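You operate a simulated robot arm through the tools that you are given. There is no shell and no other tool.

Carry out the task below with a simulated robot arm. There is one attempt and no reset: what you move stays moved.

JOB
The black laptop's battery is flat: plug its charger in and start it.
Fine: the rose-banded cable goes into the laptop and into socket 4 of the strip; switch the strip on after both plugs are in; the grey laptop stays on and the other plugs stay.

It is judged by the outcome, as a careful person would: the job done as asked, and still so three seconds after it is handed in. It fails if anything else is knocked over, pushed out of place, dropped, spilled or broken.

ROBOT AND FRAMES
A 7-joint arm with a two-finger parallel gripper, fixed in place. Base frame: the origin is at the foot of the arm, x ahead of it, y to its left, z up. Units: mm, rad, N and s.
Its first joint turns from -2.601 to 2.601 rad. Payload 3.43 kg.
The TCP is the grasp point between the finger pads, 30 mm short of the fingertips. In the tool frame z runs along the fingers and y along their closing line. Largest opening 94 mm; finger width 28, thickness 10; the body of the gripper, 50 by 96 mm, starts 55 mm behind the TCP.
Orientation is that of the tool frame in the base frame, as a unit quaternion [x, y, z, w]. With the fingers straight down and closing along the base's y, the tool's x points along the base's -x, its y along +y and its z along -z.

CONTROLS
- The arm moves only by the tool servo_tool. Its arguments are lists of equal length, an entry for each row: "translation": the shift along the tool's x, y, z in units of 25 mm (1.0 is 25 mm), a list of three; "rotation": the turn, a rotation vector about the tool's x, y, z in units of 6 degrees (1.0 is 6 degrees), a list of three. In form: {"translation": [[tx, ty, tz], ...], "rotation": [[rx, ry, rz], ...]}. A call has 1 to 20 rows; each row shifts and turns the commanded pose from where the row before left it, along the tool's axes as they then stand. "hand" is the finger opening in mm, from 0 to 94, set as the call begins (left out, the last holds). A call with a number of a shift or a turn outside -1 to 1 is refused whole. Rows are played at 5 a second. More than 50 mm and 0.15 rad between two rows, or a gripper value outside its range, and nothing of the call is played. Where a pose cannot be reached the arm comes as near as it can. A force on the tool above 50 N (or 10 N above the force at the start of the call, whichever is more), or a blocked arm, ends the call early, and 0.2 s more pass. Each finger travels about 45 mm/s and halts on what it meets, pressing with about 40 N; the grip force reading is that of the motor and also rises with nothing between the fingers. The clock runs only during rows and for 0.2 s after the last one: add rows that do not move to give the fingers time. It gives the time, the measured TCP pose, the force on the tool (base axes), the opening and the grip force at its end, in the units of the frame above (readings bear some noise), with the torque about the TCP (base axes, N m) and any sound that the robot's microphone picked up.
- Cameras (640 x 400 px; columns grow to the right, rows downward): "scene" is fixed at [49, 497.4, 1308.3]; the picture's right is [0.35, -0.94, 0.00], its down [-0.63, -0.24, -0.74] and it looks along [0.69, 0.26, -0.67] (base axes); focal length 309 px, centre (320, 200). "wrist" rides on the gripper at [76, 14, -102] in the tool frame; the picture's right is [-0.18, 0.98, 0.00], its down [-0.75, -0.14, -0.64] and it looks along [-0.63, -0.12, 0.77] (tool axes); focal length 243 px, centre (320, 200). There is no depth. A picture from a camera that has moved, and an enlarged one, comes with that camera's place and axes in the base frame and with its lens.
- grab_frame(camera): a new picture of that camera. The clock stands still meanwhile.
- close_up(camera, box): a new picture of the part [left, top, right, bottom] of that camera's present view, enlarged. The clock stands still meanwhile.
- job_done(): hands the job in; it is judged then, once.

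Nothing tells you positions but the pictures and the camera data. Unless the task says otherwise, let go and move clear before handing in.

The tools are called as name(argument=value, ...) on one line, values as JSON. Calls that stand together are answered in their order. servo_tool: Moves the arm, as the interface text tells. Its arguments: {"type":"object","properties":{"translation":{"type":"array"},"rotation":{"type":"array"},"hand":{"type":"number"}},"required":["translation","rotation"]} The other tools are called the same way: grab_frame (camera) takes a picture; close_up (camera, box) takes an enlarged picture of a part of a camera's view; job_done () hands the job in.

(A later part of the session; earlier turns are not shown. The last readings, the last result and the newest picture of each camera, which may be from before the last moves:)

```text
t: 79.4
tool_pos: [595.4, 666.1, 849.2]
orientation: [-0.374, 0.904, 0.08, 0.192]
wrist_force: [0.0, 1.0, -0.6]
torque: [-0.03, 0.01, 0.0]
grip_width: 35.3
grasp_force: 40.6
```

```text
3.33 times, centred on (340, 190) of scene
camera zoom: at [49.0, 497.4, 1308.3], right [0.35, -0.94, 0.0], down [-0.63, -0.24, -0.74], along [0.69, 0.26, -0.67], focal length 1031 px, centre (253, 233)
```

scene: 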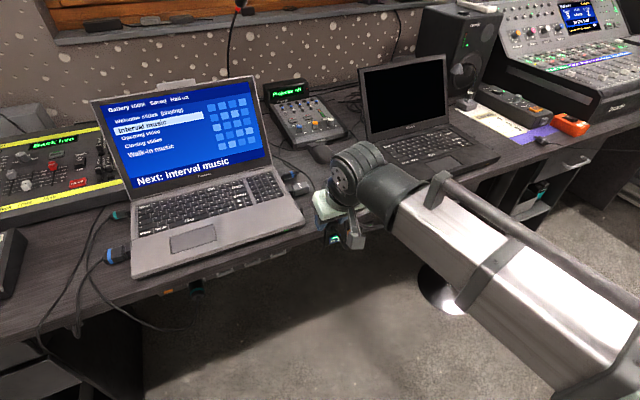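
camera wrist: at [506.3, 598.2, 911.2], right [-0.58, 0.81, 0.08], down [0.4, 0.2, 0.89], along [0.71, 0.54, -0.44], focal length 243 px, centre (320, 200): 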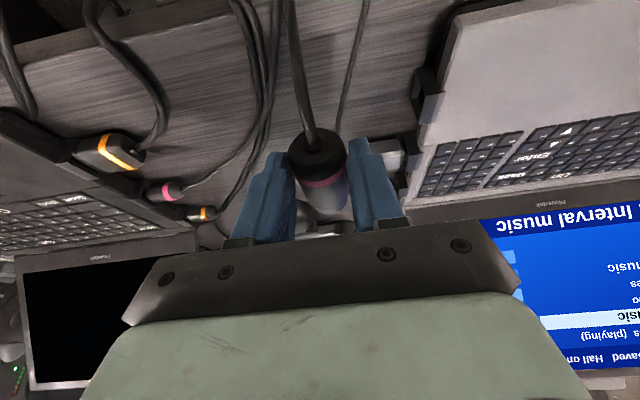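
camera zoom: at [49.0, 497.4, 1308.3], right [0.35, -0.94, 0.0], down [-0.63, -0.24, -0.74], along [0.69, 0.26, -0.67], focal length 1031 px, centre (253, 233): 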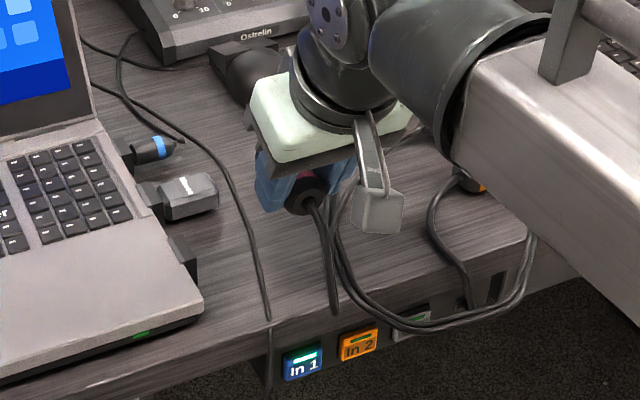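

I'll shift slightly to u≈−43, v≈902 (clear between the thin cable and the orange pair) and lower the plug to the desk.

servo_tool(translation=[[-0.365, -0.28, 0.163], [0.304, 0, 0.682], [0.304, 0, 0.682], [0.304, 0, 0.682], [0, 0, 0]], rotation=[[0, 0, 0], [0, 0, 0], [0, 0, 0], [0, 0, 0], [0, 0, 0]])

servo_tool(translation=[[0.0244, 0, 0.0548], [0.0244, 0, 0.0548], [0, 0, 0]], rotation=[[0, 0, 0], [0, 0, 0], [0, 0, 0]])

servo_tool(translation=[[0.0244, 0, 0.0548], [0, 0, 0]], rotation=[[0, 0, 0], [0, 0, 0]])

grab_frame(camera="wrist")

close_up(camera="scene", box=[270, 130, 410, 250])

```text
t: 80.6
tool_pos: [607.8, 667.5, 792.8]
orientation: [-0.373, 0.904, 0.08, 0.193]
wrist_force: [-0.1, 0.6, -0.3]
torque: [-0.02, 0.0, -0.02]
grip_width: 35.1
grasp_force: 40.1
```

```text
t: 81.4
tool_pos: [606.5, 668.2, 790.5]
orientation: [-0.373, 0.904, 0.079, 0.194]
wrist_force: [0.1, 0.6, -0.8]
torque: [0.01, -0.01, -0.02]
grip_width: 34.7
grasp_force: 40.1
```

```text
t: 82.0
tool_pos: [606.8, 667.9, 788.5]
orientation: [-0.374, 0.904, 0.08, 0.192]
wrist_force: [-0.8, -0.1, -1.7]
torque: [-0.03, -0.01, -0.02]
grip_width: 35.1
grasp_force: 40.3
```

```text
taken
camera wrist: at [518.6, 600.3, 850.0], right [-0.58, 0.81, 0.08], down [0.4, 0.2, 0.89], along [0.71, 0.54, -0.44], focal length 243 px, centre (320, 200)
```

wrist: 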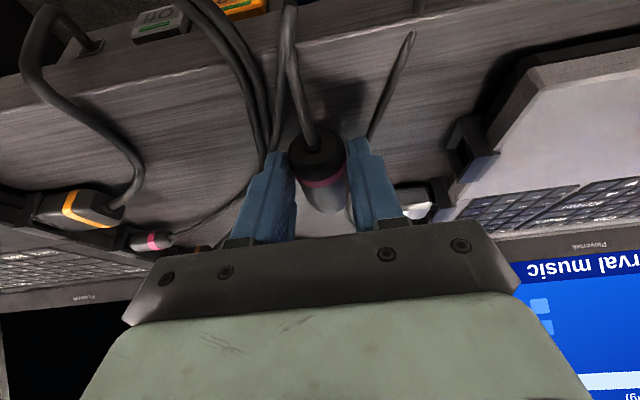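

```text
3.33 times, centred on (340, 190) of scene
camera zoom: at [49.0, 497.4, 1308.3], right [0.35, -0.94, 0.0], down [-0.63, -0.24, -0.74], along [0.69, 0.26, -0.67], focal length 1031 px, centre (253, 233)
```

zoom: 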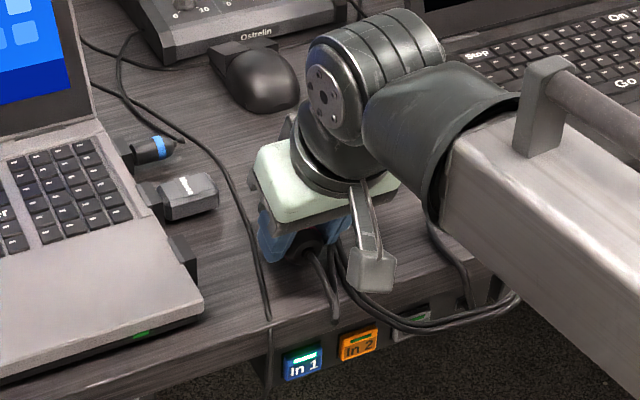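

Close to the desk now. Lowering in 1 mm steps until I feel contact.

servo_tool(translation=[[0.0163, 0, 0.0365], [0, 0, 0]], rotation=[[0, 0, 0], [0, 0, 0]])

servo_tool(translation=[[0.0163, 0, 0.0365], [0, 0, 0]], rotation=[[0, 0, 0], [0, 0, 0]])

servo_tool(translation=[[0.0163, 0, 0.0365], [0, 0, 0]], rotation=[[0, 0, 0], [0, 0, 0]])

```text
t: 82.6
tool_pos: [607.6, 668.2, 788.5]
orientation: [-0.374, 0.904, 0.081, 0.193]
wrist_force: [-1.0, -0.6, 6.5]
torque: [-0.02, 0.03, 0.0]
grip_width: 34.9
grasp_force: 40.1
```

```text
t: 83.2
tool_pos: [607.7, 668.4, 788.2]
orientation: [-0.374, 0.903, 0.08, 0.194]
wrist_force: [-1.8, -0.7, 22.1]
torque: [0.01, 0.08, 0.04]
grip_width: 34.8
grasp_force: 40.0
```

```text
t: 83.8
tool_pos: [607.3, 667.7, 788.6]
orientation: [-0.373, 0.903, 0.08, 0.194]
wrist_force: [1.6, 0.8, 37.3]
torque: [0.07, -0.13, -0.02]
grip_width: 34.9
grasp_force: 40.5
```

The plug rests on the desk. I'll ease the pressure, open the fingers just enough to cage it, re-pitch to 45°, and regrip.

servo_tool(translation=[[-0.0325, 0, -0.073], [0, 0, 0]], rotation=[[0, 0, 0], [0, 0, 0]])

servo_tool(translation=[[0, 0, 0], [0, 0, 0]], rotation=[[0, 0, 0], [0, 0, 0]], hand=40)

servo_tool(translation=[[0, 0, 0], [0, 0, 0], [0, 0, 0], [0, 0, 0], [0.113, 0, 0], [0.113, 0, 0], [0, 0, 0]], rotation=[[0, -0.9, 0], [0, -0.9, 0], [0, -0.9, 0], [0, -0.8, 0], [0, 0, 0], [0, 0, 0], [0, 0, 0]])

grab_frame(camera="wrist")

close_up(camera="scene", box=[270, 130, 410, 250])

```text
t: 84.4
tool_pos: [608.0, 669.0, 788.7]
orientation: [-0.374, 0.903, 0.081, 0.193]
wrist_force: [2.5, 4.0, 18.3]
torque: [0.45, -0.39, 0.04]
grip_width: 35.2
grasp_force: 40.0
```

```text
t: 85.0
tool_pos: [606.9, 668.5, 787.8]
orientation: [-0.373, 0.904, 0.08, 0.192]
wrist_force: [-0.5, -0.4, 0.1]
torque: [0.03, 0.01, 0.01]
grip_width: 40.0
grasp_force: 0.0
```

```text
t: 86.6
tool_pos: [603.6, 665.9, 783.7]
orientation: [-0.352, 0.854, 0.146, 0.355]
wrist_force: [0.2, 0.8, 1.2]
torque: [-0.02, 0.01, 0.01]
grip_width: 40.4
grasp_force: 0.2
```

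```text
taken
camera wrist: at [504.9, 587.1, 801.2], right [-0.6, 0.79, 0.13], down [0.16, -0.05, 0.99], along [0.78, 0.61, -0.1], focal length 243 px, centre (320, 200)
```

wrist: 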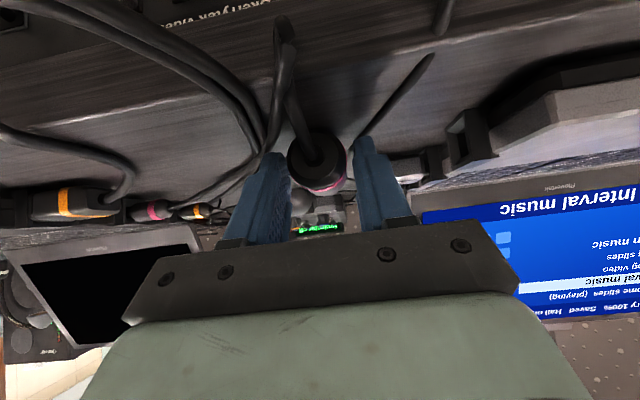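

```text
3.33 times, centred on (340, 190) of scene
camera zoom: at [49.0, 497.4, 1308.3], right [0.35, -0.94, 0.0], down [-0.63, -0.24, -0.74], along [0.69, 0.26, -0.67], focal length 1031 px, centre (253, 233)
```

zoom: 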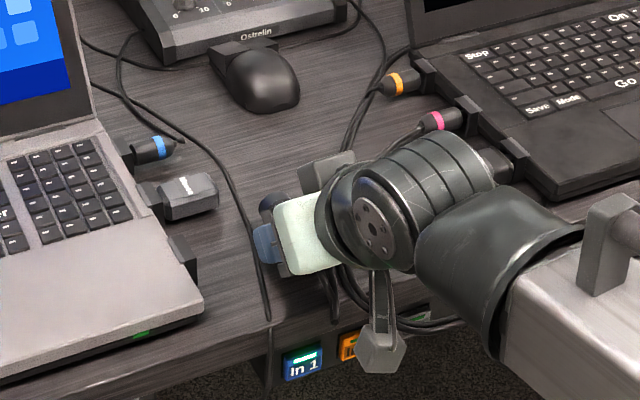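

Fingers are re-pitched around the plug. Closing on it again.

servo_tool(translation=[[0, 0, 0], [0, 0, 0], [0, 0, 0]], rotation=[[0, 0, 0], [0, 0, 0], [0, 0, 0]], hand=0)

servo_tool(translation=[[-0.2, 0, -0.2], [-0.5, 0, -0.5], [-0.7, 0, -0.7], [-0.4, 0, -0.4], [0, 0, 0]], rotation=[[0, 0, 0], [0, 0, 0], [0, 0, 0], [0, 0, 0], [0, 0, 0]])

grab_frame(camera="wrist")

close_up(camera="scene", box=[270, 130, 410, 250])

```text
t: 87.4
tool_pos: [604.8, 665.9, 783.9]
orientation: [-0.353, 0.854, 0.147, 0.352]
wrist_force: [0.4, 0.4, 0.2]
torque: [0.0, -0.01, -0.02]
grip_width: 39.4
grasp_force: 40.6
```

```text
t: 88.6
tool_pos: [604.5, 666.6, 846.2]
orientation: [-0.353, 0.854, 0.146, 0.353]
wrist_force: [-1.1, -0.1, 0.4]
torque: [0.0, -0.03, 0.0]
grip_width: 39.2
grasp_force: 39.9
```

```text
taken
camera wrist: at [504.7, 587.0, 864.7], right [-0.6, 0.79, 0.13], down [0.16, -0.05, 0.99], along [0.78, 0.61, -0.1], focal length 243 px, centre (320, 200)
```

wrist: 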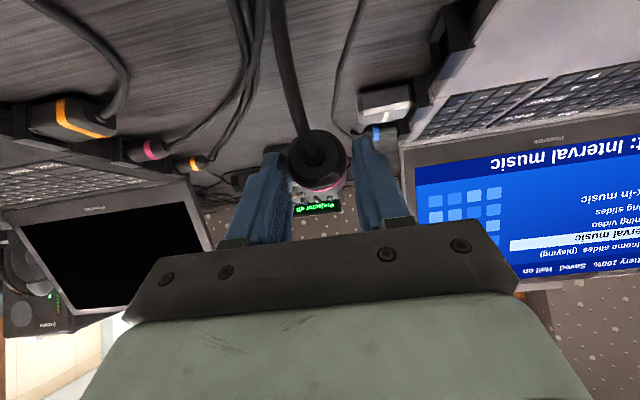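

```text
3.33 times, centred on (340, 190) of scene
camera zoom: at [49.0, 497.4, 1308.3], right [0.35, -0.94, 0.0], down [-0.63, -0.24, -0.74], along [0.69, 0.26, -0.67], focal length 1031 px, centre (253, 233)
```

zoom: 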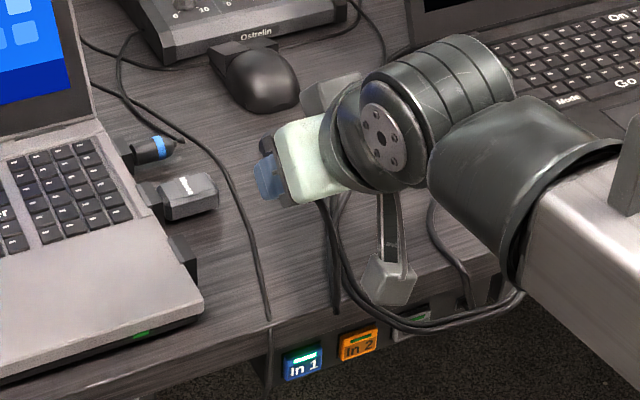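

It's lifted, but the grip width is 39 mm instead of 35, so the plug may be skewed in the fingers. I'll zoom in.

close_up(camera="wrist", box=[230, 90, 430, 240])

close_up(camera="scene", box=[315, 160, 365, 200])

```text
2.67 times, centred on (330, 165) of wrist
camera zoom: at [504.7, 587.0, 864.7], right [-0.6, 0.79, 0.13], down [0.16, -0.05, 0.99], along [0.78, 0.61, -0.1], focal length 647 px, centre (293, 293)
```

zoom: 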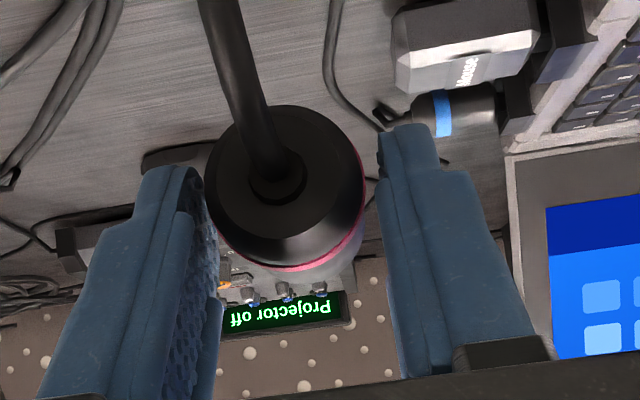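

```text
10.00 times, centred on (340, 180) of scene
camera zoom: at [49.0, 497.4, 1308.3], right [0.35, -0.94, 0.0], down [-0.63, -0.24, -0.74], along [0.69, 0.26, -0.67], focal length 3094 px, centre (120, 400)
```

zoom: 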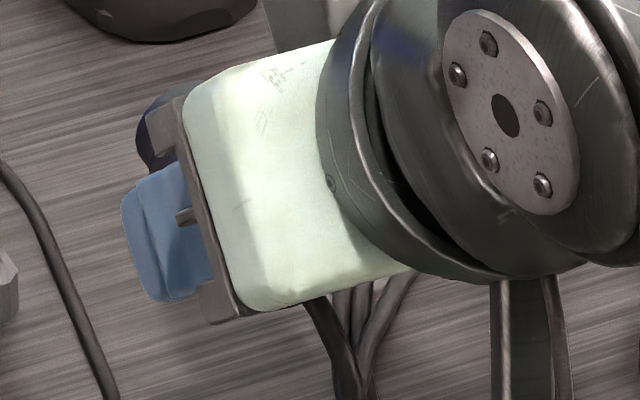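

I'll enlarge further to judge the plug's angle between the fingers.

close_up(camera="wrist", box=[280, 120, 370, 200])

close_up(camera="wrist", box=[260, 160, 390, 240])

```text
5.00 times, centred on (325, 160) of wrist
camera zoom: at [504.7, 587.0, 864.7], right [-0.6, 0.79, 0.13], down [0.16, -0.05, 0.99], along [0.78, 0.61, -0.1], focal length 1213 px, centre (295, 400)
```

zoom: 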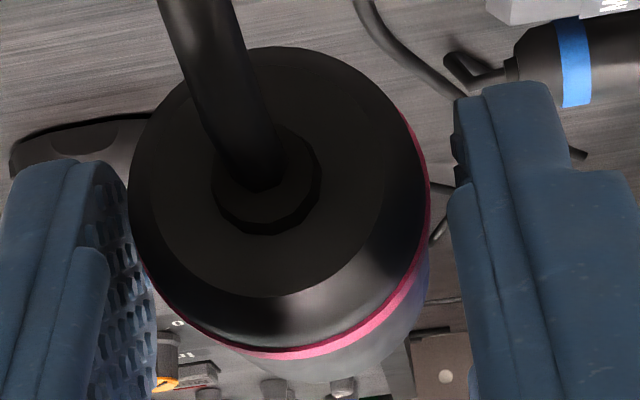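

```text
4.92 times, centred on (325, 200) of wrist
camera zoom: at [504.7, 587.0, 864.7], right [-0.6, 0.79, 0.13], down [0.16, -0.05, 0.99], along [0.78, 0.61, -0.1], focal length 1194 px, centre (295, 200)
```

zoom: 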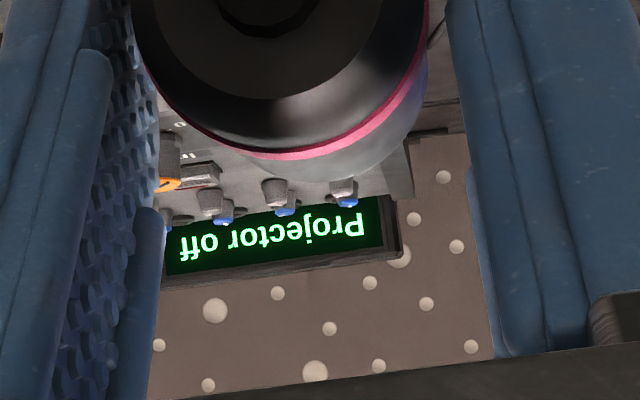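

The plug has skewed about 6° in the cage (front toward the laptop side). I'll set it back down, open slightly, yaw the fingers to match it, and regrip.

servo_tool(translation=[[0.55, 0, 0.55], [0.55, 0, 0.55], [0.55, 0, 0.55], [0.06, 0, 0.06], [0, 0, 0]], rotation=[[0, 0, 0], [0, 0, 0], [0, 0, 0], [0, 0, 0], [0, 0, 0]])

servo_tool(translation=[[0.0283, 0, 0.0283], [0, 0, 0]], rotation=[[0, 0, 0], [0, 0, 0]])

servo_tool(translation=[[0.0283, 0, 0.0283], [0, 0, 0]], rotation=[[0, 0, 0], [0, 0, 0]])

```text
t: 89.8
tool_pos: [603.8, 666.7, 787.4]
orientation: [-0.353, 0.854, 0.147, 0.354]
wrist_force: [-0.2, -1.0, -0.3]
torque: [-0.01, -0.01, -0.02]
grip_width: 39.2
grasp_force: 39.7
```

```text
t: 90.4
tool_pos: [606.2, 666.9, 785.1]
orientation: [-0.353, 0.854, 0.146, 0.353]
wrist_force: [-0.1, 0.6, -0.7]
torque: [0.01, 0.0, -0.03]
grip_width: 39.3
grasp_force: 40.0
```

```text
t: 91.0
tool_pos: [603.8, 666.8, 785.2]
orientation: [-0.353, 0.854, 0.146, 0.354]
wrist_force: [0.5, 0.2, -0.3]
torque: [-0.05, 0.03, 0.02]
grip_width: 39.3
grasp_force: 39.8
```

Still just above the desk; a couple more 1 mm steps to touch down.

servo_tool(translation=[[0.0283, 0, 0.0283], [0, 0, 0]], rotation=[[0, 0, 0], [0, 0, 0]])

servo_tool(translation=[[0.0283, 0, 0.0283], [0, 0, 0]], rotation=[[0, 0, 0], [0, 0, 0]])

```text
t: 91.6
tool_pos: [604.8, 665.0, 784.8]
orientation: [-0.353, 0.853, 0.147, 0.355]
wrist_force: [0.2, -0.1, -0.2]
torque: [0.0, 0.03, 0.03]
grip_width: 39.1
grasp_force: 39.8
```

```text
t: 92.2
tool_pos: [604.4, 665.8, 782.4]
orientation: [-0.354, 0.853, 0.148, 0.354]
wrist_force: [0.3, 0.2, 7.6]
torque: [-0.02, 0.03, -0.04]
grip_width: 39.3
grasp_force: 39.8
```

Touched down (7.6 N). Opening slightly, yawing the fingers, and closing again.

servo_tool(translation=[[0, 0, 0], [0, 0, 0], [0, 0, 0], [0, 0, 0]], rotation=[[0, 0, 0], [0.354, 0, 0.354], [0.354, 0, 0.354], [0, 0, 0]], hand=42)

close_up(camera="wrist", box=[260, 110, 390, 200])

```text
t: 93.2
tool_pos: [604.6, 665.0, 782.8]
orientation: [-0.308, 0.871, 0.127, 0.361]
wrist_force: [-0.8, 0.0, -0.3]
torque: [0.0, 0.03, 0.0]
grip_width: 42.0
grasp_force: 0.5
```

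```text
4.44 times, centred on (325, 155) of wrist
camera zoom: at [497.3, 597.9, 800.3], right [-0.52, 0.85, 0.13], down [0.15, -0.06, 0.99], along [0.84, 0.53, -0.1], focal length 1078 px, centre (298, 400)
```

zoom: 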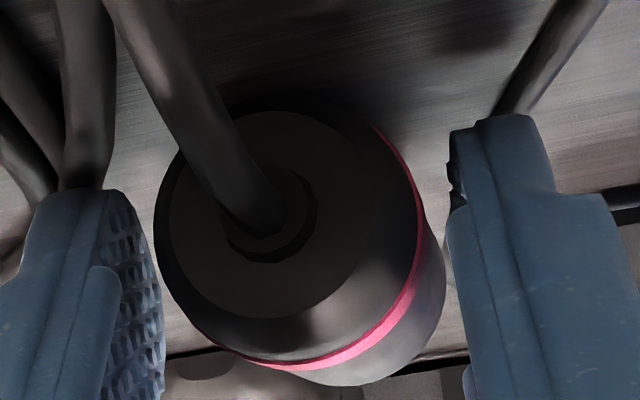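

The plug now looks parallel to the fingers. Closing.

servo_tool(translation=[[0, 0, 0], [0, 0, 0], [0, 0, 0]], rotation=[[0, 0, 0], [0, 0, 0], [0, 0, 0]], hand=0)

close_up(camera="wrist", box=[260, 110, 390, 200])

```text
t: 94.0
tool_pos: [604.2, 665.7, 782.4]
orientation: [-0.307, 0.871, 0.128, 0.361]
wrist_force: [-0.7, 0.5, 1.0]
torque: [0.02, 0.02, 0.0]
grip_width: 39.0
grasp_force: 40.2
```

```text
4.44 times, centred on (325, 155) of wrist
camera zoom: at [497.3, 597.7, 800.3], right [-0.52, 0.85, 0.13], down [0.15, -0.06, 0.99], along [0.84, 0.53, -0.1], focal length 1078 px, centre (298, 400)
```

zoom: 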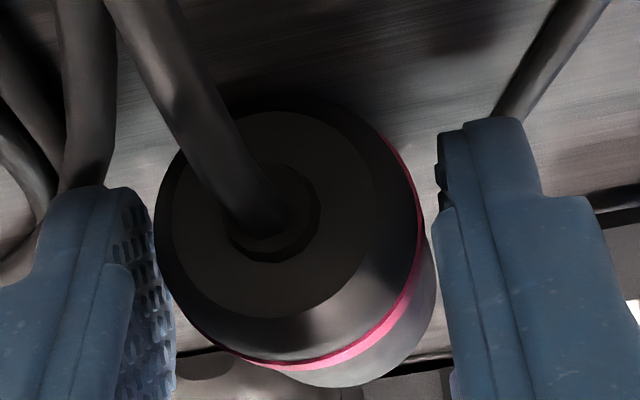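

The width still reads 39 mm regardless of yaw, so either the plug isn't quite round or something is caught beside it. I'll inspect from both cameras.

close_up(camera="scene", box=[310, 165, 370, 215])

grab_frame(camera="wrist")

close_up(camera="wrist", box=[230, 130, 330, 220])

close_up(camera="wrist", box=[310, 130, 410, 220])

```text
8.00 times, centred on (340, 190) of scene
camera zoom: at [49.0, 497.4, 1308.3], right [0.35, -0.94, 0.0], down [-0.63, -0.24, -0.74], along [0.69, 0.26, -0.67], focal length 2475 px, centre (160, 280)
```

zoom: 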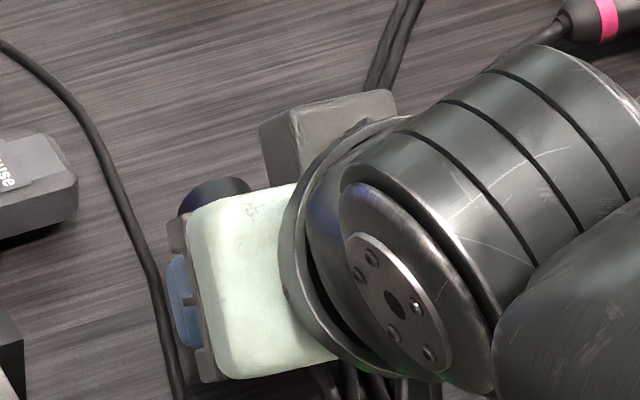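

```text
taken
camera wrist: at [497.3, 597.7, 800.3], right [-0.52, 0.85, 0.13], down [0.15, -0.06, 0.99], along [0.84, 0.53, -0.1], focal length 243 px, centre (320, 200)
```

wrist: 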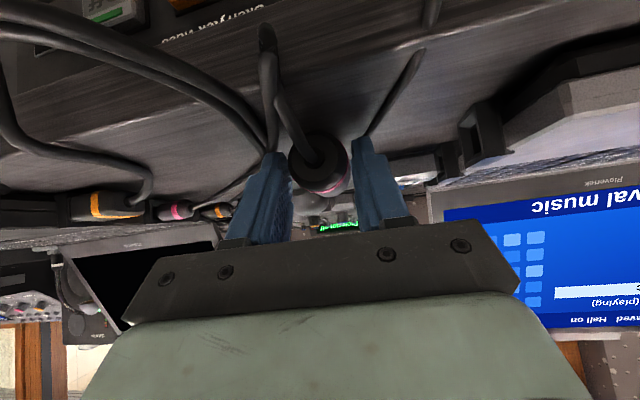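

```text
4.44 times, centred on (280, 175) of wrist
camera zoom: at [497.3, 597.7, 800.3], right [-0.52, 0.85, 0.13], down [0.15, -0.06, 0.99], along [0.84, 0.53, -0.1], focal length 1078 px, centre (498, 311)
```

zoom: 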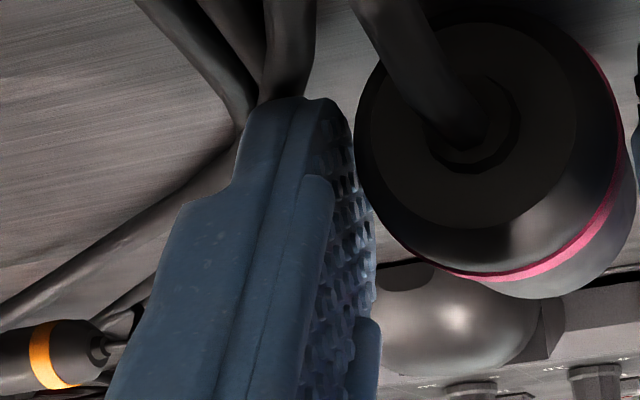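

```text
4.44 times, centred on (360, 175) of wrist
camera zoom: at [497.3, 597.7, 800.3], right [-0.52, 0.85, 0.13], down [0.15, -0.06, 0.99], along [0.84, 0.53, -0.1], focal length 1078 px, centre (142, 311)
```

zoom: 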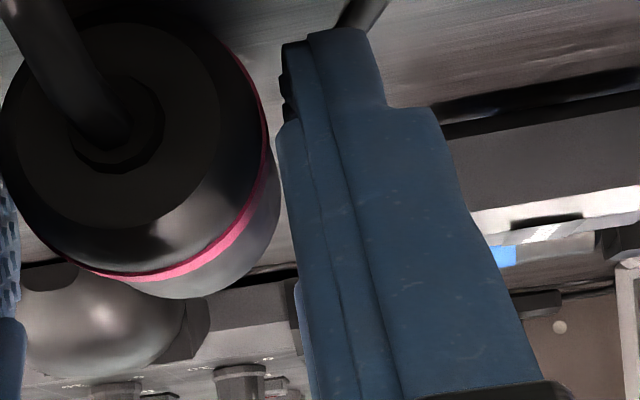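

Visually there are gaps between the plug and both pads, so something hidden is limiting the grip. I'll open a little, retreat straight back off the plug, and look at it on the desk.

servo_tool(translation=[[0, 0, 0], [0, 0, 0], [0, 0, -0.4], [0, 0, -0.8], [0, 0, -0.8], [0, 0, -0.8], [0, 0, 0]], rotation=[[0, 0, 0], [0, 0, 0], [0, 0, 0], [0, 0, 0], [0, 0, 0], [0, 0, 0], [0, 0, 0]], hand=44)

grab_frame(camera="wrist")

close_up(camera="scene", box=[290, 140, 390, 230])

```text
t: 95.6
tool_pos: [565.3, 634.1, 831.7]
orientation: [-0.308, 0.87, 0.129, 0.361]
wrist_force: [1.0, -0.4, -0.2]
torque: [0.01, -0.05, -0.02]
grip_width: 44.1
grasp_force: 0.0
```

```text
taken
camera wrist: at [458.8, 566.7, 849.8], right [-0.52, 0.85, 0.13], down [0.15, -0.06, 0.99], along [0.84, 0.53, -0.1], focal length 243 px, centre (320, 200)
```

wrist: 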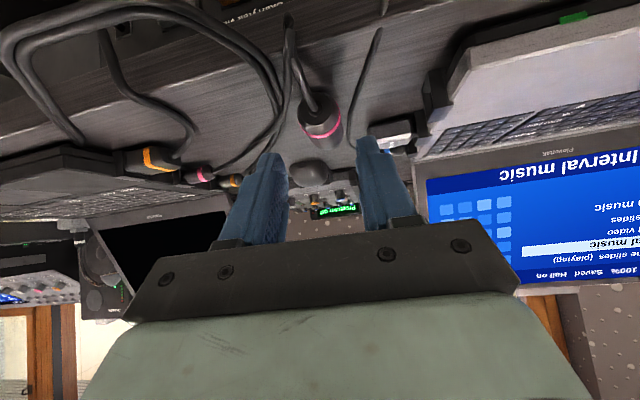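

```text
4.44 times, centred on (340, 185) of scene
camera zoom: at [49.0, 497.4, 1308.3], right [0.35, -0.94, 0.0], down [-0.63, -0.24, -0.74], along [0.69, 0.26, -0.67], focal length 1375 px, centre (231, 267)
```

zoom: 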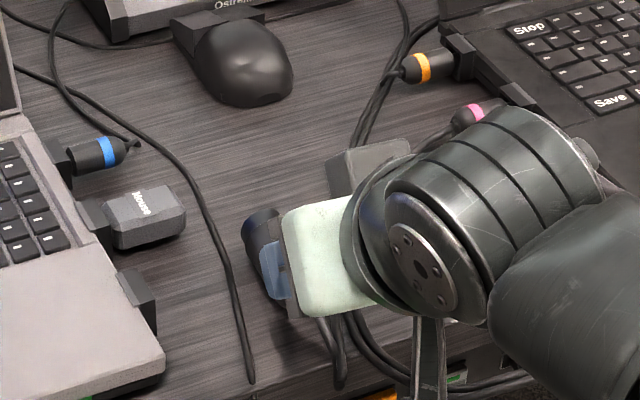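

I'll raise up and level the gripper to look at the plug from above.

servo_tool(translation=[[0, 0, 0], [0, 0, 0], [0, 0, 0], [0, 0, 0], [0, 0, 0], [0, 0, 0], [0, 0, 0], [0, 0, 0], [0, 0, 0], [-0.3, 0, -0.85], [-0.3, -0.1, -0.85], [-0.3, -0.1, -0.85], [-0.38, 0, -0.8], [0, 0, 0]], rotation=[[0, 0.95, 0], [0, 0.95, 0], [0, 0.95, 0], [0, 0.95, 0], [0, 0.95, 0], [0, 0.95, 0], [0, 0.9, 0], [0, 0.9, 0], [0, 0, -1], [0, 0, 0], [0, 0, 0], [0, 0, 0], [0, 0, 0], [0, 0, 0]])

grab_frame(camera="wrist")

close_up(camera="wrist", box=[230, 40, 420, 160])

close_up(camera="scene", box=[290, 140, 390, 230])

```text
t: 98.6
tool_pos: [593.1, 653.4, 915.4]
orientation: [-0.383, 0.924, 0.0, 0.0]
wrist_force: [-0.5, 0.6, -0.7]
torque: [-0.03, -0.02, 0.01]
grip_width: 44.1
grasp_force: 0.0
```

```text
taken
camera wrist: at [529.2, 609.9, 1017.7], right [-0.56, 0.83, 0.0], down [0.63, 0.43, 0.64], along [0.53, 0.36, -0.77], focal length 243 px, centre (320, 200)
```

wrist: 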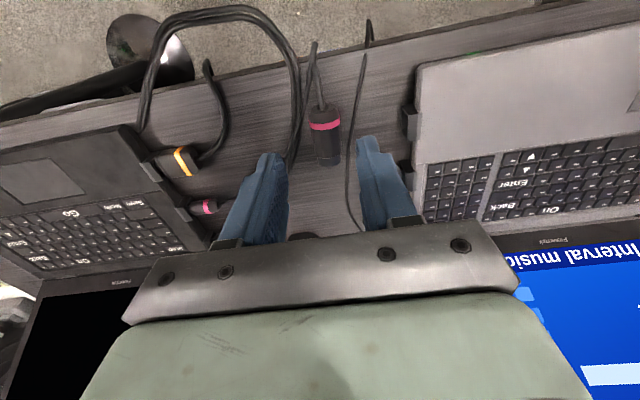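

```text
3.33 times, centred on (325, 100) of wrist
camera zoom: at [529.2, 609.9, 1017.7], right [-0.56, 0.83, 0.0], down [0.63, 0.43, 0.64], along [0.53, 0.36, -0.77], focal length 809 px, centre (303, 533)
```

zoom: 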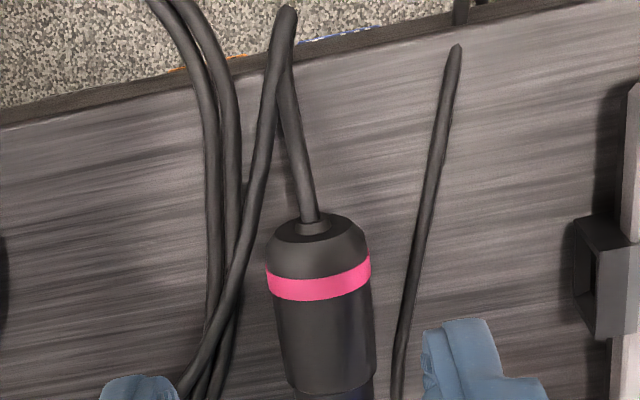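

```text
4.44 times, centred on (340, 185) of scene
camera zoom: at [49.0, 497.4, 1308.3], right [0.35, -0.94, 0.0], down [-0.63, -0.24, -0.74], along [0.69, 0.26, -0.67], focal length 1375 px, centre (231, 267)
```

zoom: 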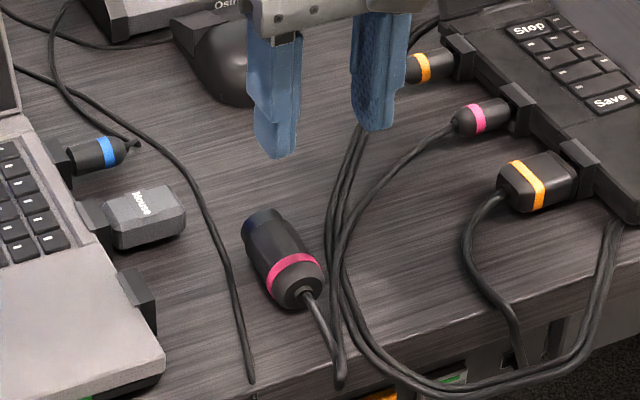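

The plug lies free with nothing trapped beside it, yawed about 3° toward the laptop side. I'll zoom in on its shape to understand the width.

close_up(camera="wrist", box=[295, 95, 365, 170])

close_up(camera="scene", box=[335, 175, 375, 205])

```text
5.33 times, centred on (330, 132) of wrist
camera zoom: at [529.2, 609.9, 1017.7], right [-0.56, 0.83, 0.0], down [0.63, 0.43, 0.64], along [0.53, 0.36, -0.77], focal length 1294 px, centre (267, 560)
```

zoom: 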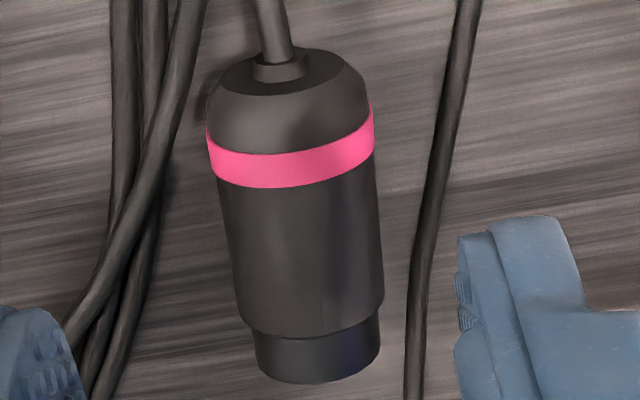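

```text
13.33 times, centred on (355, 190) of scene
camera zoom: at [49.0, 497.4, 1308.3], right [0.35, -0.94, 0.0], down [-0.63, -0.24, -0.74], along [0.69, 0.26, -0.67], focal length 4125 px, centre (-147, 333)
```

zoom: 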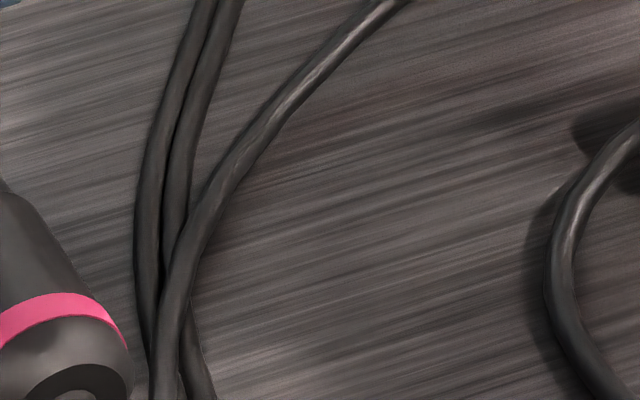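

The plug is round and free; most likely its thick rear sat against the inner steps of my fingers. I'll regrasp it closer to the fingertips, with 45° pitch and −3° yaw to match it.

servo_tool(translation=[[0, 0, 0], [0, 0, 0], [0, 0, 0], [0, 0, 0], [0, 0, 0], [0, 0, 0], [0, 0, 0], [0, 0, 0], [0, 0, 0], [0.518, 0.014, 0.69], [0.518, 0.014, 0.69], [0.518, 0.014, 0.69], [0.518, 0.014, 0.69], [0, 0, 0]], rotation=[[0, 0, 0.5], [0, -0.95, 0], [0, -0.95, 0], [0, -0.95, 0], [0, -0.95, 0], [0, -0.95, 0], [0, -0.95, 0], [0, -0.9, 0], [0, -0.9, 0], [0, 0, 0], [0, 0, 0], [0, 0, 0], [0, 0, 0], [0, 0, 0]], hand=44)

grab_frame(camera="wrist")

close_up(camera="wrist", box=[250, 60, 400, 200])

```text
t: 101.6
tool_pos: [599.5, 664.5, 829.8]
orientation: [-0.331, 0.863, 0.137, 0.358]
wrist_force: [0.4, -0.7, -0.2]
torque: [0.01, -0.01, 0.01]
grip_width: 43.9
grasp_force: 0.1
```

```text
taken
camera wrist: at [496.9, 589.6, 847.9], right [-0.56, 0.82, 0.13], down [0.15, -0.05, 0.99], along [0.81, 0.57, -0.1], focal length 243 px, centre (320, 200)
```

wrist: 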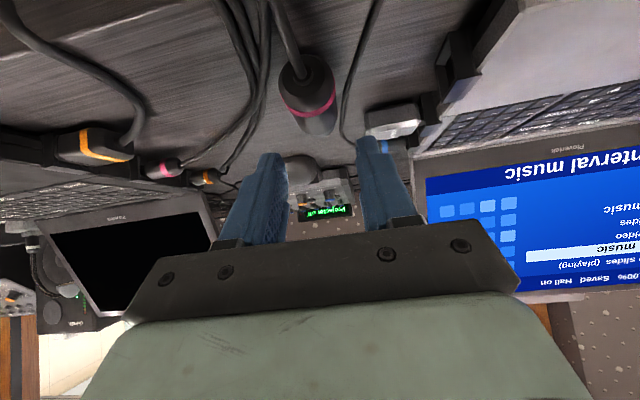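

```text
2.86 times, centred on (325, 130) of wrist
camera zoom: at [496.9, 589.6, 847.9], right [-0.56, 0.82, 0.13], down [0.15, -0.05, 0.99], along [0.81, 0.57, -0.1], focal length 693 px, centre (306, 400)
```

zoom: 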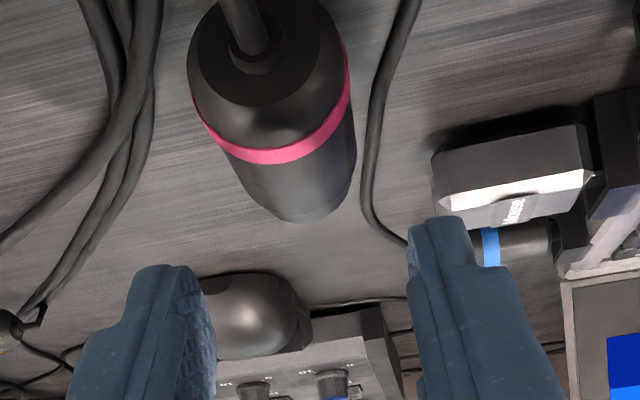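

Lined up within 2 mm. Correcting 1.5 mm sideways and 1.5° yaw, then descending onto the plug.

servo_tool(translation=[[0, -0.02, 0], [0.4, -0.02, 0.4], [0.4, -0.02, 0.4], [0.3, 0, 0.3], [0, 0, 0]], rotation=[[-0.177, 0, -0.177], [0, 0, 0], [0, 0, 0], [0, 0, 0], [0, 0, 0]], hand=43)

servo_tool(translation=[[0.1, 0, 0.1], [0, 0, 0]], rotation=[[0, 0, 0], [0, 0, 0]])

close_up(camera="wrist", box=[250, 90, 400, 210])

```text
t: 102.8
tool_pos: [600.7, 661.8, 791.0]
orientation: [-0.342, 0.858, 0.143, 0.356]
wrist_force: [-0.4, 0.1, 0.3]
torque: [-0.02, -0.01, -0.04]
grip_width: 43.1
grasp_force: 0.0
```

```text
t: 103.4
tool_pos: [601.9, 660.7, 788.4]
orientation: [-0.342, 0.858, 0.142, 0.355]
wrist_force: [-0.4, -0.3, -0.7]
torque: [0.0, 0.0, 0.03]
grip_width: 43.3
grasp_force: 0.0
```

```text
3.33 times, centred on (325, 150) of wrist
camera zoom: at [499.4, 585.6, 805.8], right [-0.58, 0.8, 0.13], down [0.15, -0.05, 0.99], along [0.8, 0.59, -0.1], focal length 809 px, centre (303, 367)
```

zoom: 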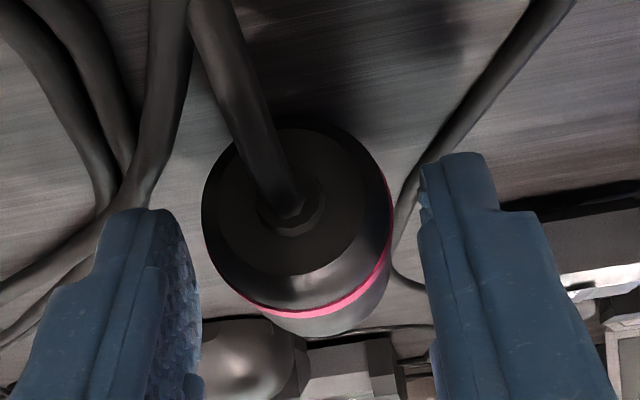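

The plug is centred between the fingertips. Closing.

servo_tool(translation=[[0, 0, 0], [0, 0, 0], [0, 0, 0]], rotation=[[0, 0, 0], [0, 0, 0], [0, 0, 0]], hand=0)

close_up(camera="wrist", box=[250, 90, 400, 210])

```text
t: 104.2
tool_pos: [600.4, 661.5, 788.1]
orientation: [-0.341, 0.859, 0.142, 0.355]
wrist_force: [0.1, -0.2, -0.1]
torque: [0.0, 0.01, 0.01]
grip_width: 35.3
grasp_force: 40.1
```

```text
3.33 times, centred on (325, 150) of wrist
camera zoom: at [499.4, 585.6, 805.8], right [-0.58, 0.8, 0.13], down [0.15, -0.05, 0.99], along [0.8, 0.59, -0.1], focal length 809 px, centre (303, 367)
```

zoom: 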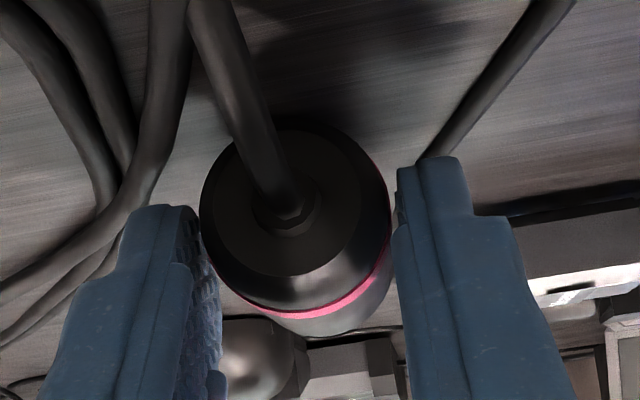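

Now the grip reads 35.3 mm with the plug straight. Lifting and moving it out in front of the desk.

servo_tool(translation=[[-0.3, 0, -0.3], [-0.7, 0, -0.7], [-0.7, 0, -0.7], [0, 0, 0], [0.4, 0, -0.4], [0.75, 0, -0.75], [0.75, 0, -0.75], [0.75, 0, -0.75], [0.75, 0, -0.75], [0.28, 0, -0.28], [0, 0, 0]], rotation=[[0, 0, 0], [0, 0, 0], [0, 0, 0], [0, 0, 0], [0, 0, 0], [0, 0, 0], [0, 0, 0], [0, 0, 0], [0, 0, 0], [0, 0, 0], [0, 0, 0]])

servo_tool(translation=[[0, 0.5, 0], [0, 0.9, 0], [0, 0.9, 0], [0, 0.9, 0], [0, 0.9, 0], [0, 0.5, 0], [0, 0, 0]], rotation=[[-0.177, 0, -0.177], [0, 0, 0], [0, 0, 0], [0, 0, 0], [0, 0, 0], [0, 0, 0], [0, 0, 0]])

grab_frame(camera="wrist")

grab_frame(camera="scene")

```text
t: 106.6
tool_pos: [506.3, 571.6, 848.1]
orientation: [-0.341, 0.859, 0.141, 0.355]
wrist_force: [0.6, -0.9, 0.5]
torque: [-0.04, 0.02, 0.03]
grip_width: 35.2
grasp_force: 40.0
```

```text
t: 108.2
tool_pos: [425.9, 653.8, 848.6]
orientation: [-0.353, 0.854, 0.146, 0.353]
wrist_force: [-0.2, 0.0, -1.3]
torque: [0.0, 0.01, -0.01]
grip_width: 35.2
grasp_force: 39.9
```

```text
taken
camera wrist: at [326.0, 575.1, 865.9], right [-0.6, 0.79, 0.13], down [0.16, -0.04, 0.99], along [0.78, 0.61, -0.1], focal length 243 px, centre (320, 200)
```

wrist: 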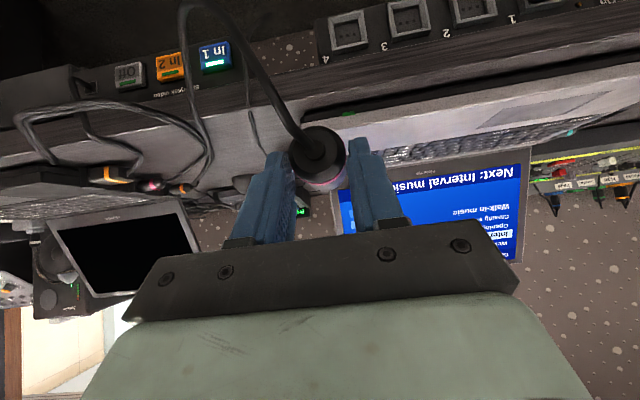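

```text
taken
```

scene: 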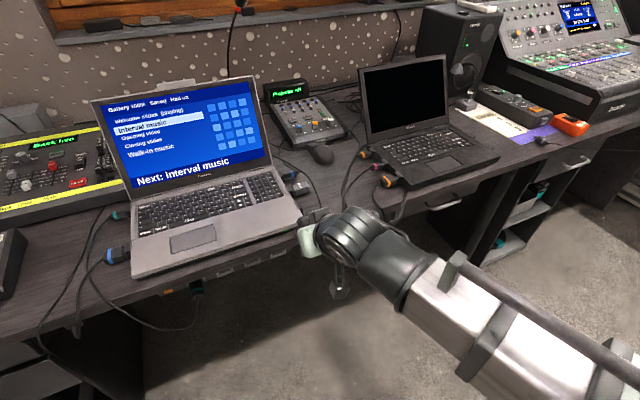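

Slack remains fine. Moving the last 41 mm sideways and lowering to measure socket 4 again.

servo_tool(translation=[[0, 0.83, 0], [0, 0.83, 0], [0.7, 0, 0.7], [0.7, 0, 0.7], [0.7, 0, 0.7], [0, 0, 0]], rotation=[[0, 0, 0], [0, 0, 0], [0, 0, 0], [0, 0, 0], [0, 0, 0], [0, 0, 0]])

grab_frame(camera="wrist")

close_up(camera="wrist", box=[240, 20, 440, 200])

```text
t: 109.6
tool_pos: [396.0, 682.9, 773.6]
orientation: [-0.353, 0.853, 0.147, 0.354]
wrist_force: [-0.2, 0.3, -1.3]
torque: [0.06, 0.0, -0.01]
grip_width: 34.9
grasp_force: 40.4
```

```text
taken
camera wrist: at [296.0, 604.3, 791.3], right [-0.6, 0.79, 0.13], down [0.16, -0.05, 0.99], along [0.78, 0.61, -0.1], focal length 243 px, centre (320, 200)
```

wrist: 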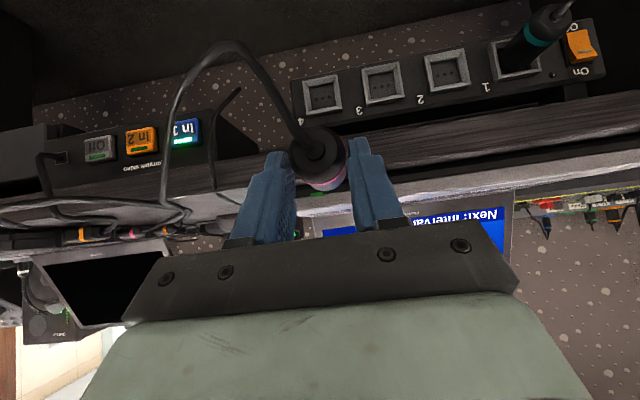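

```text
2.22 times, centred on (340, 110) of wrist
camera zoom: at [296.0, 604.3, 791.3], right [-0.6, 0.79, 0.13], down [0.16, -0.05, 0.99], along [0.78, 0.61, -0.1], focal length 539 px, centre (276, 400)
```

zoom: 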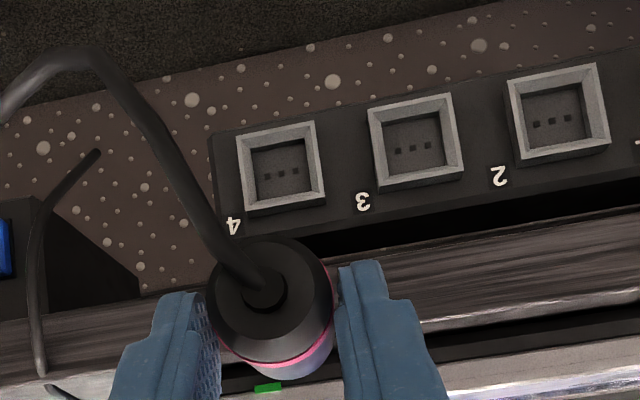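

Socket 4 is directly ahead with under 1 mm lateral offset. I'll check the plug's angle in the grip with one more enlargement.

close_up(camera="wrist", box=[275, 115, 365, 200])

close_up(camera="scene", box=[240, 200, 340, 270])

```text
4.71 times, centred on (320, 158) of wrist
camera zoom: at [296.0, 604.3, 791.3], right [-0.6, 0.79, 0.13], down [0.16, -0.05, 0.99], along [0.78, 0.61, -0.1], focal length 1142 px, centre (320, 400)
```

zoom: 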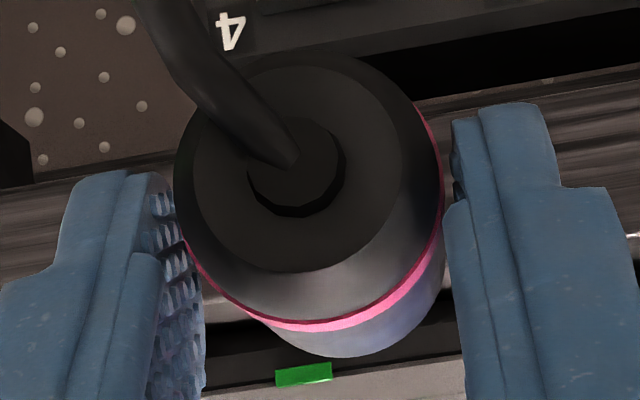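

```text
5.71 times, centred on (290, 235) of scene
camera zoom: at [49.0, 497.4, 1308.3], right [0.35, -0.94, 0.0], down [-0.63, -0.24, -0.74], along [0.69, 0.26, -0.67], focal length 1768 px, centre (491, 0)
```

zoom: 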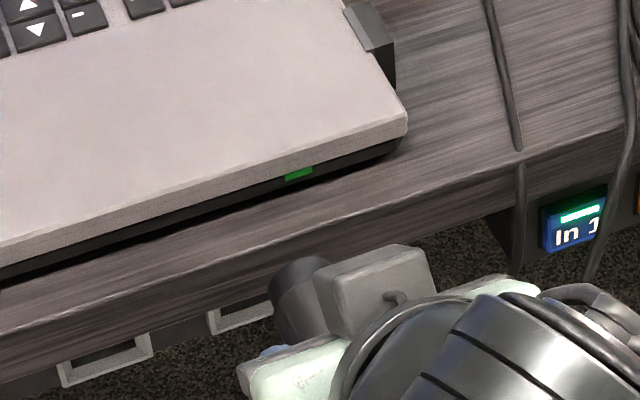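

The plug is within about 1° of straight. Descending to socket height in front of the strip.

servo_tool(translation=[[0.7, 0.02, 0.7], [0.8, 0, 0.8], [0.8, 0, 0.8], [0.84, 0, 0.84], [0, 0, 0]], rotation=[[0, 0, 0], [0, 0, 0], [0, 0, 0], [0, 0, 0], [0, 0, 0]])

grab_frame(camera="wrist")

grab_frame(camera="scene")

```text
t: 110.8
tool_pos: [396.2, 683.8, 662.4]
orientation: [-0.353, 0.853, 0.146, 0.355]
wrist_force: [-0.4, 0.3, -0.6]
torque: [-0.01, 0.04, 0.03]
grip_width: 35.0
grasp_force: 40.4
```

```text
taken
camera wrist: at [296.8, 605.0, 679.6], right [-0.6, 0.79, 0.13], down [0.16, -0.05, 0.99], along [0.78, 0.61, -0.09], focal length 243 px, centre (320, 200)
```

wrist: 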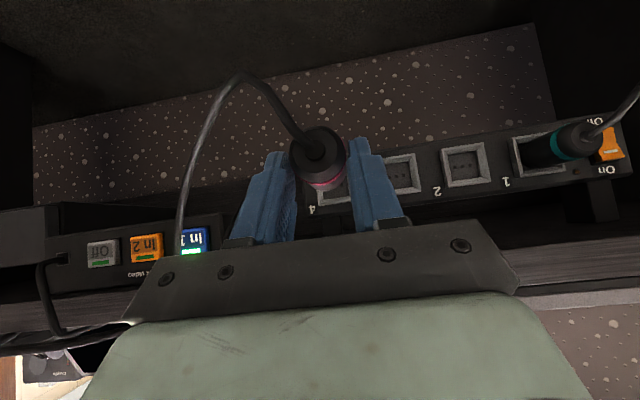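

```text
taken
```

scene: 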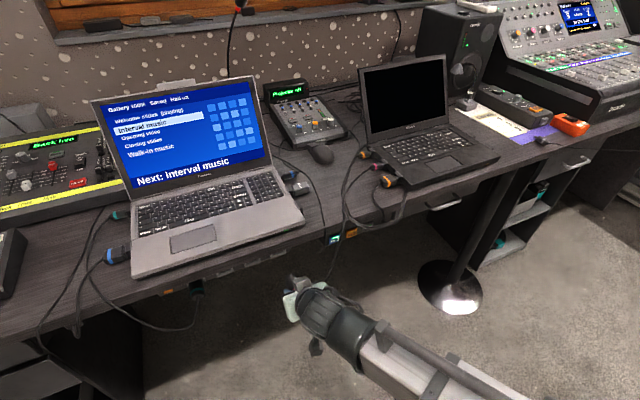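

Everything is at socket height. I'll zoom in on the plug/socket alignment.

close_up(camera="wrist", box=[280, 120, 440, 220])

close_up(camera="scene", box=[260, 230, 360, 310])

```text
4.00 times, centred on (360, 170) of wrist
camera zoom: at [296.8, 605.0, 679.6], right [-0.6, 0.79, 0.13], down [0.16, -0.05, 0.99], along [0.78, 0.61, -0.09], focal length 970 px, centre (160, 320)
```

zoom: 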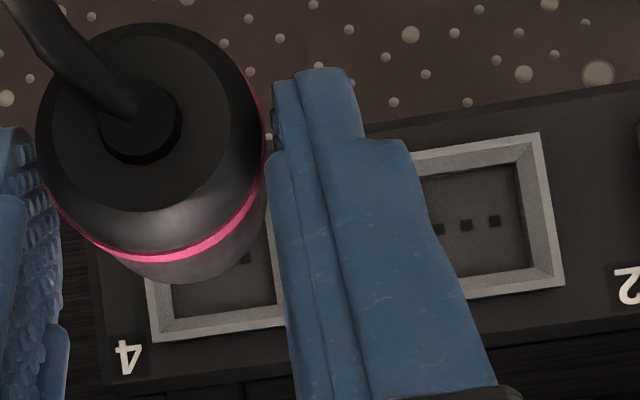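

```text
5.00 times, centred on (310, 270) of scene
camera zoom: at [49.0, 497.4, 1308.3], right [0.35, -0.94, 0.0], down [-0.63, -0.24, -0.74], along [0.69, 0.26, -0.67], focal length 1547 px, centre (370, -150)
```

zoom: 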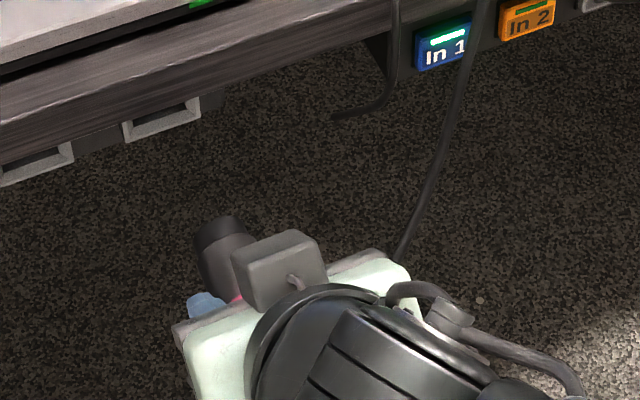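

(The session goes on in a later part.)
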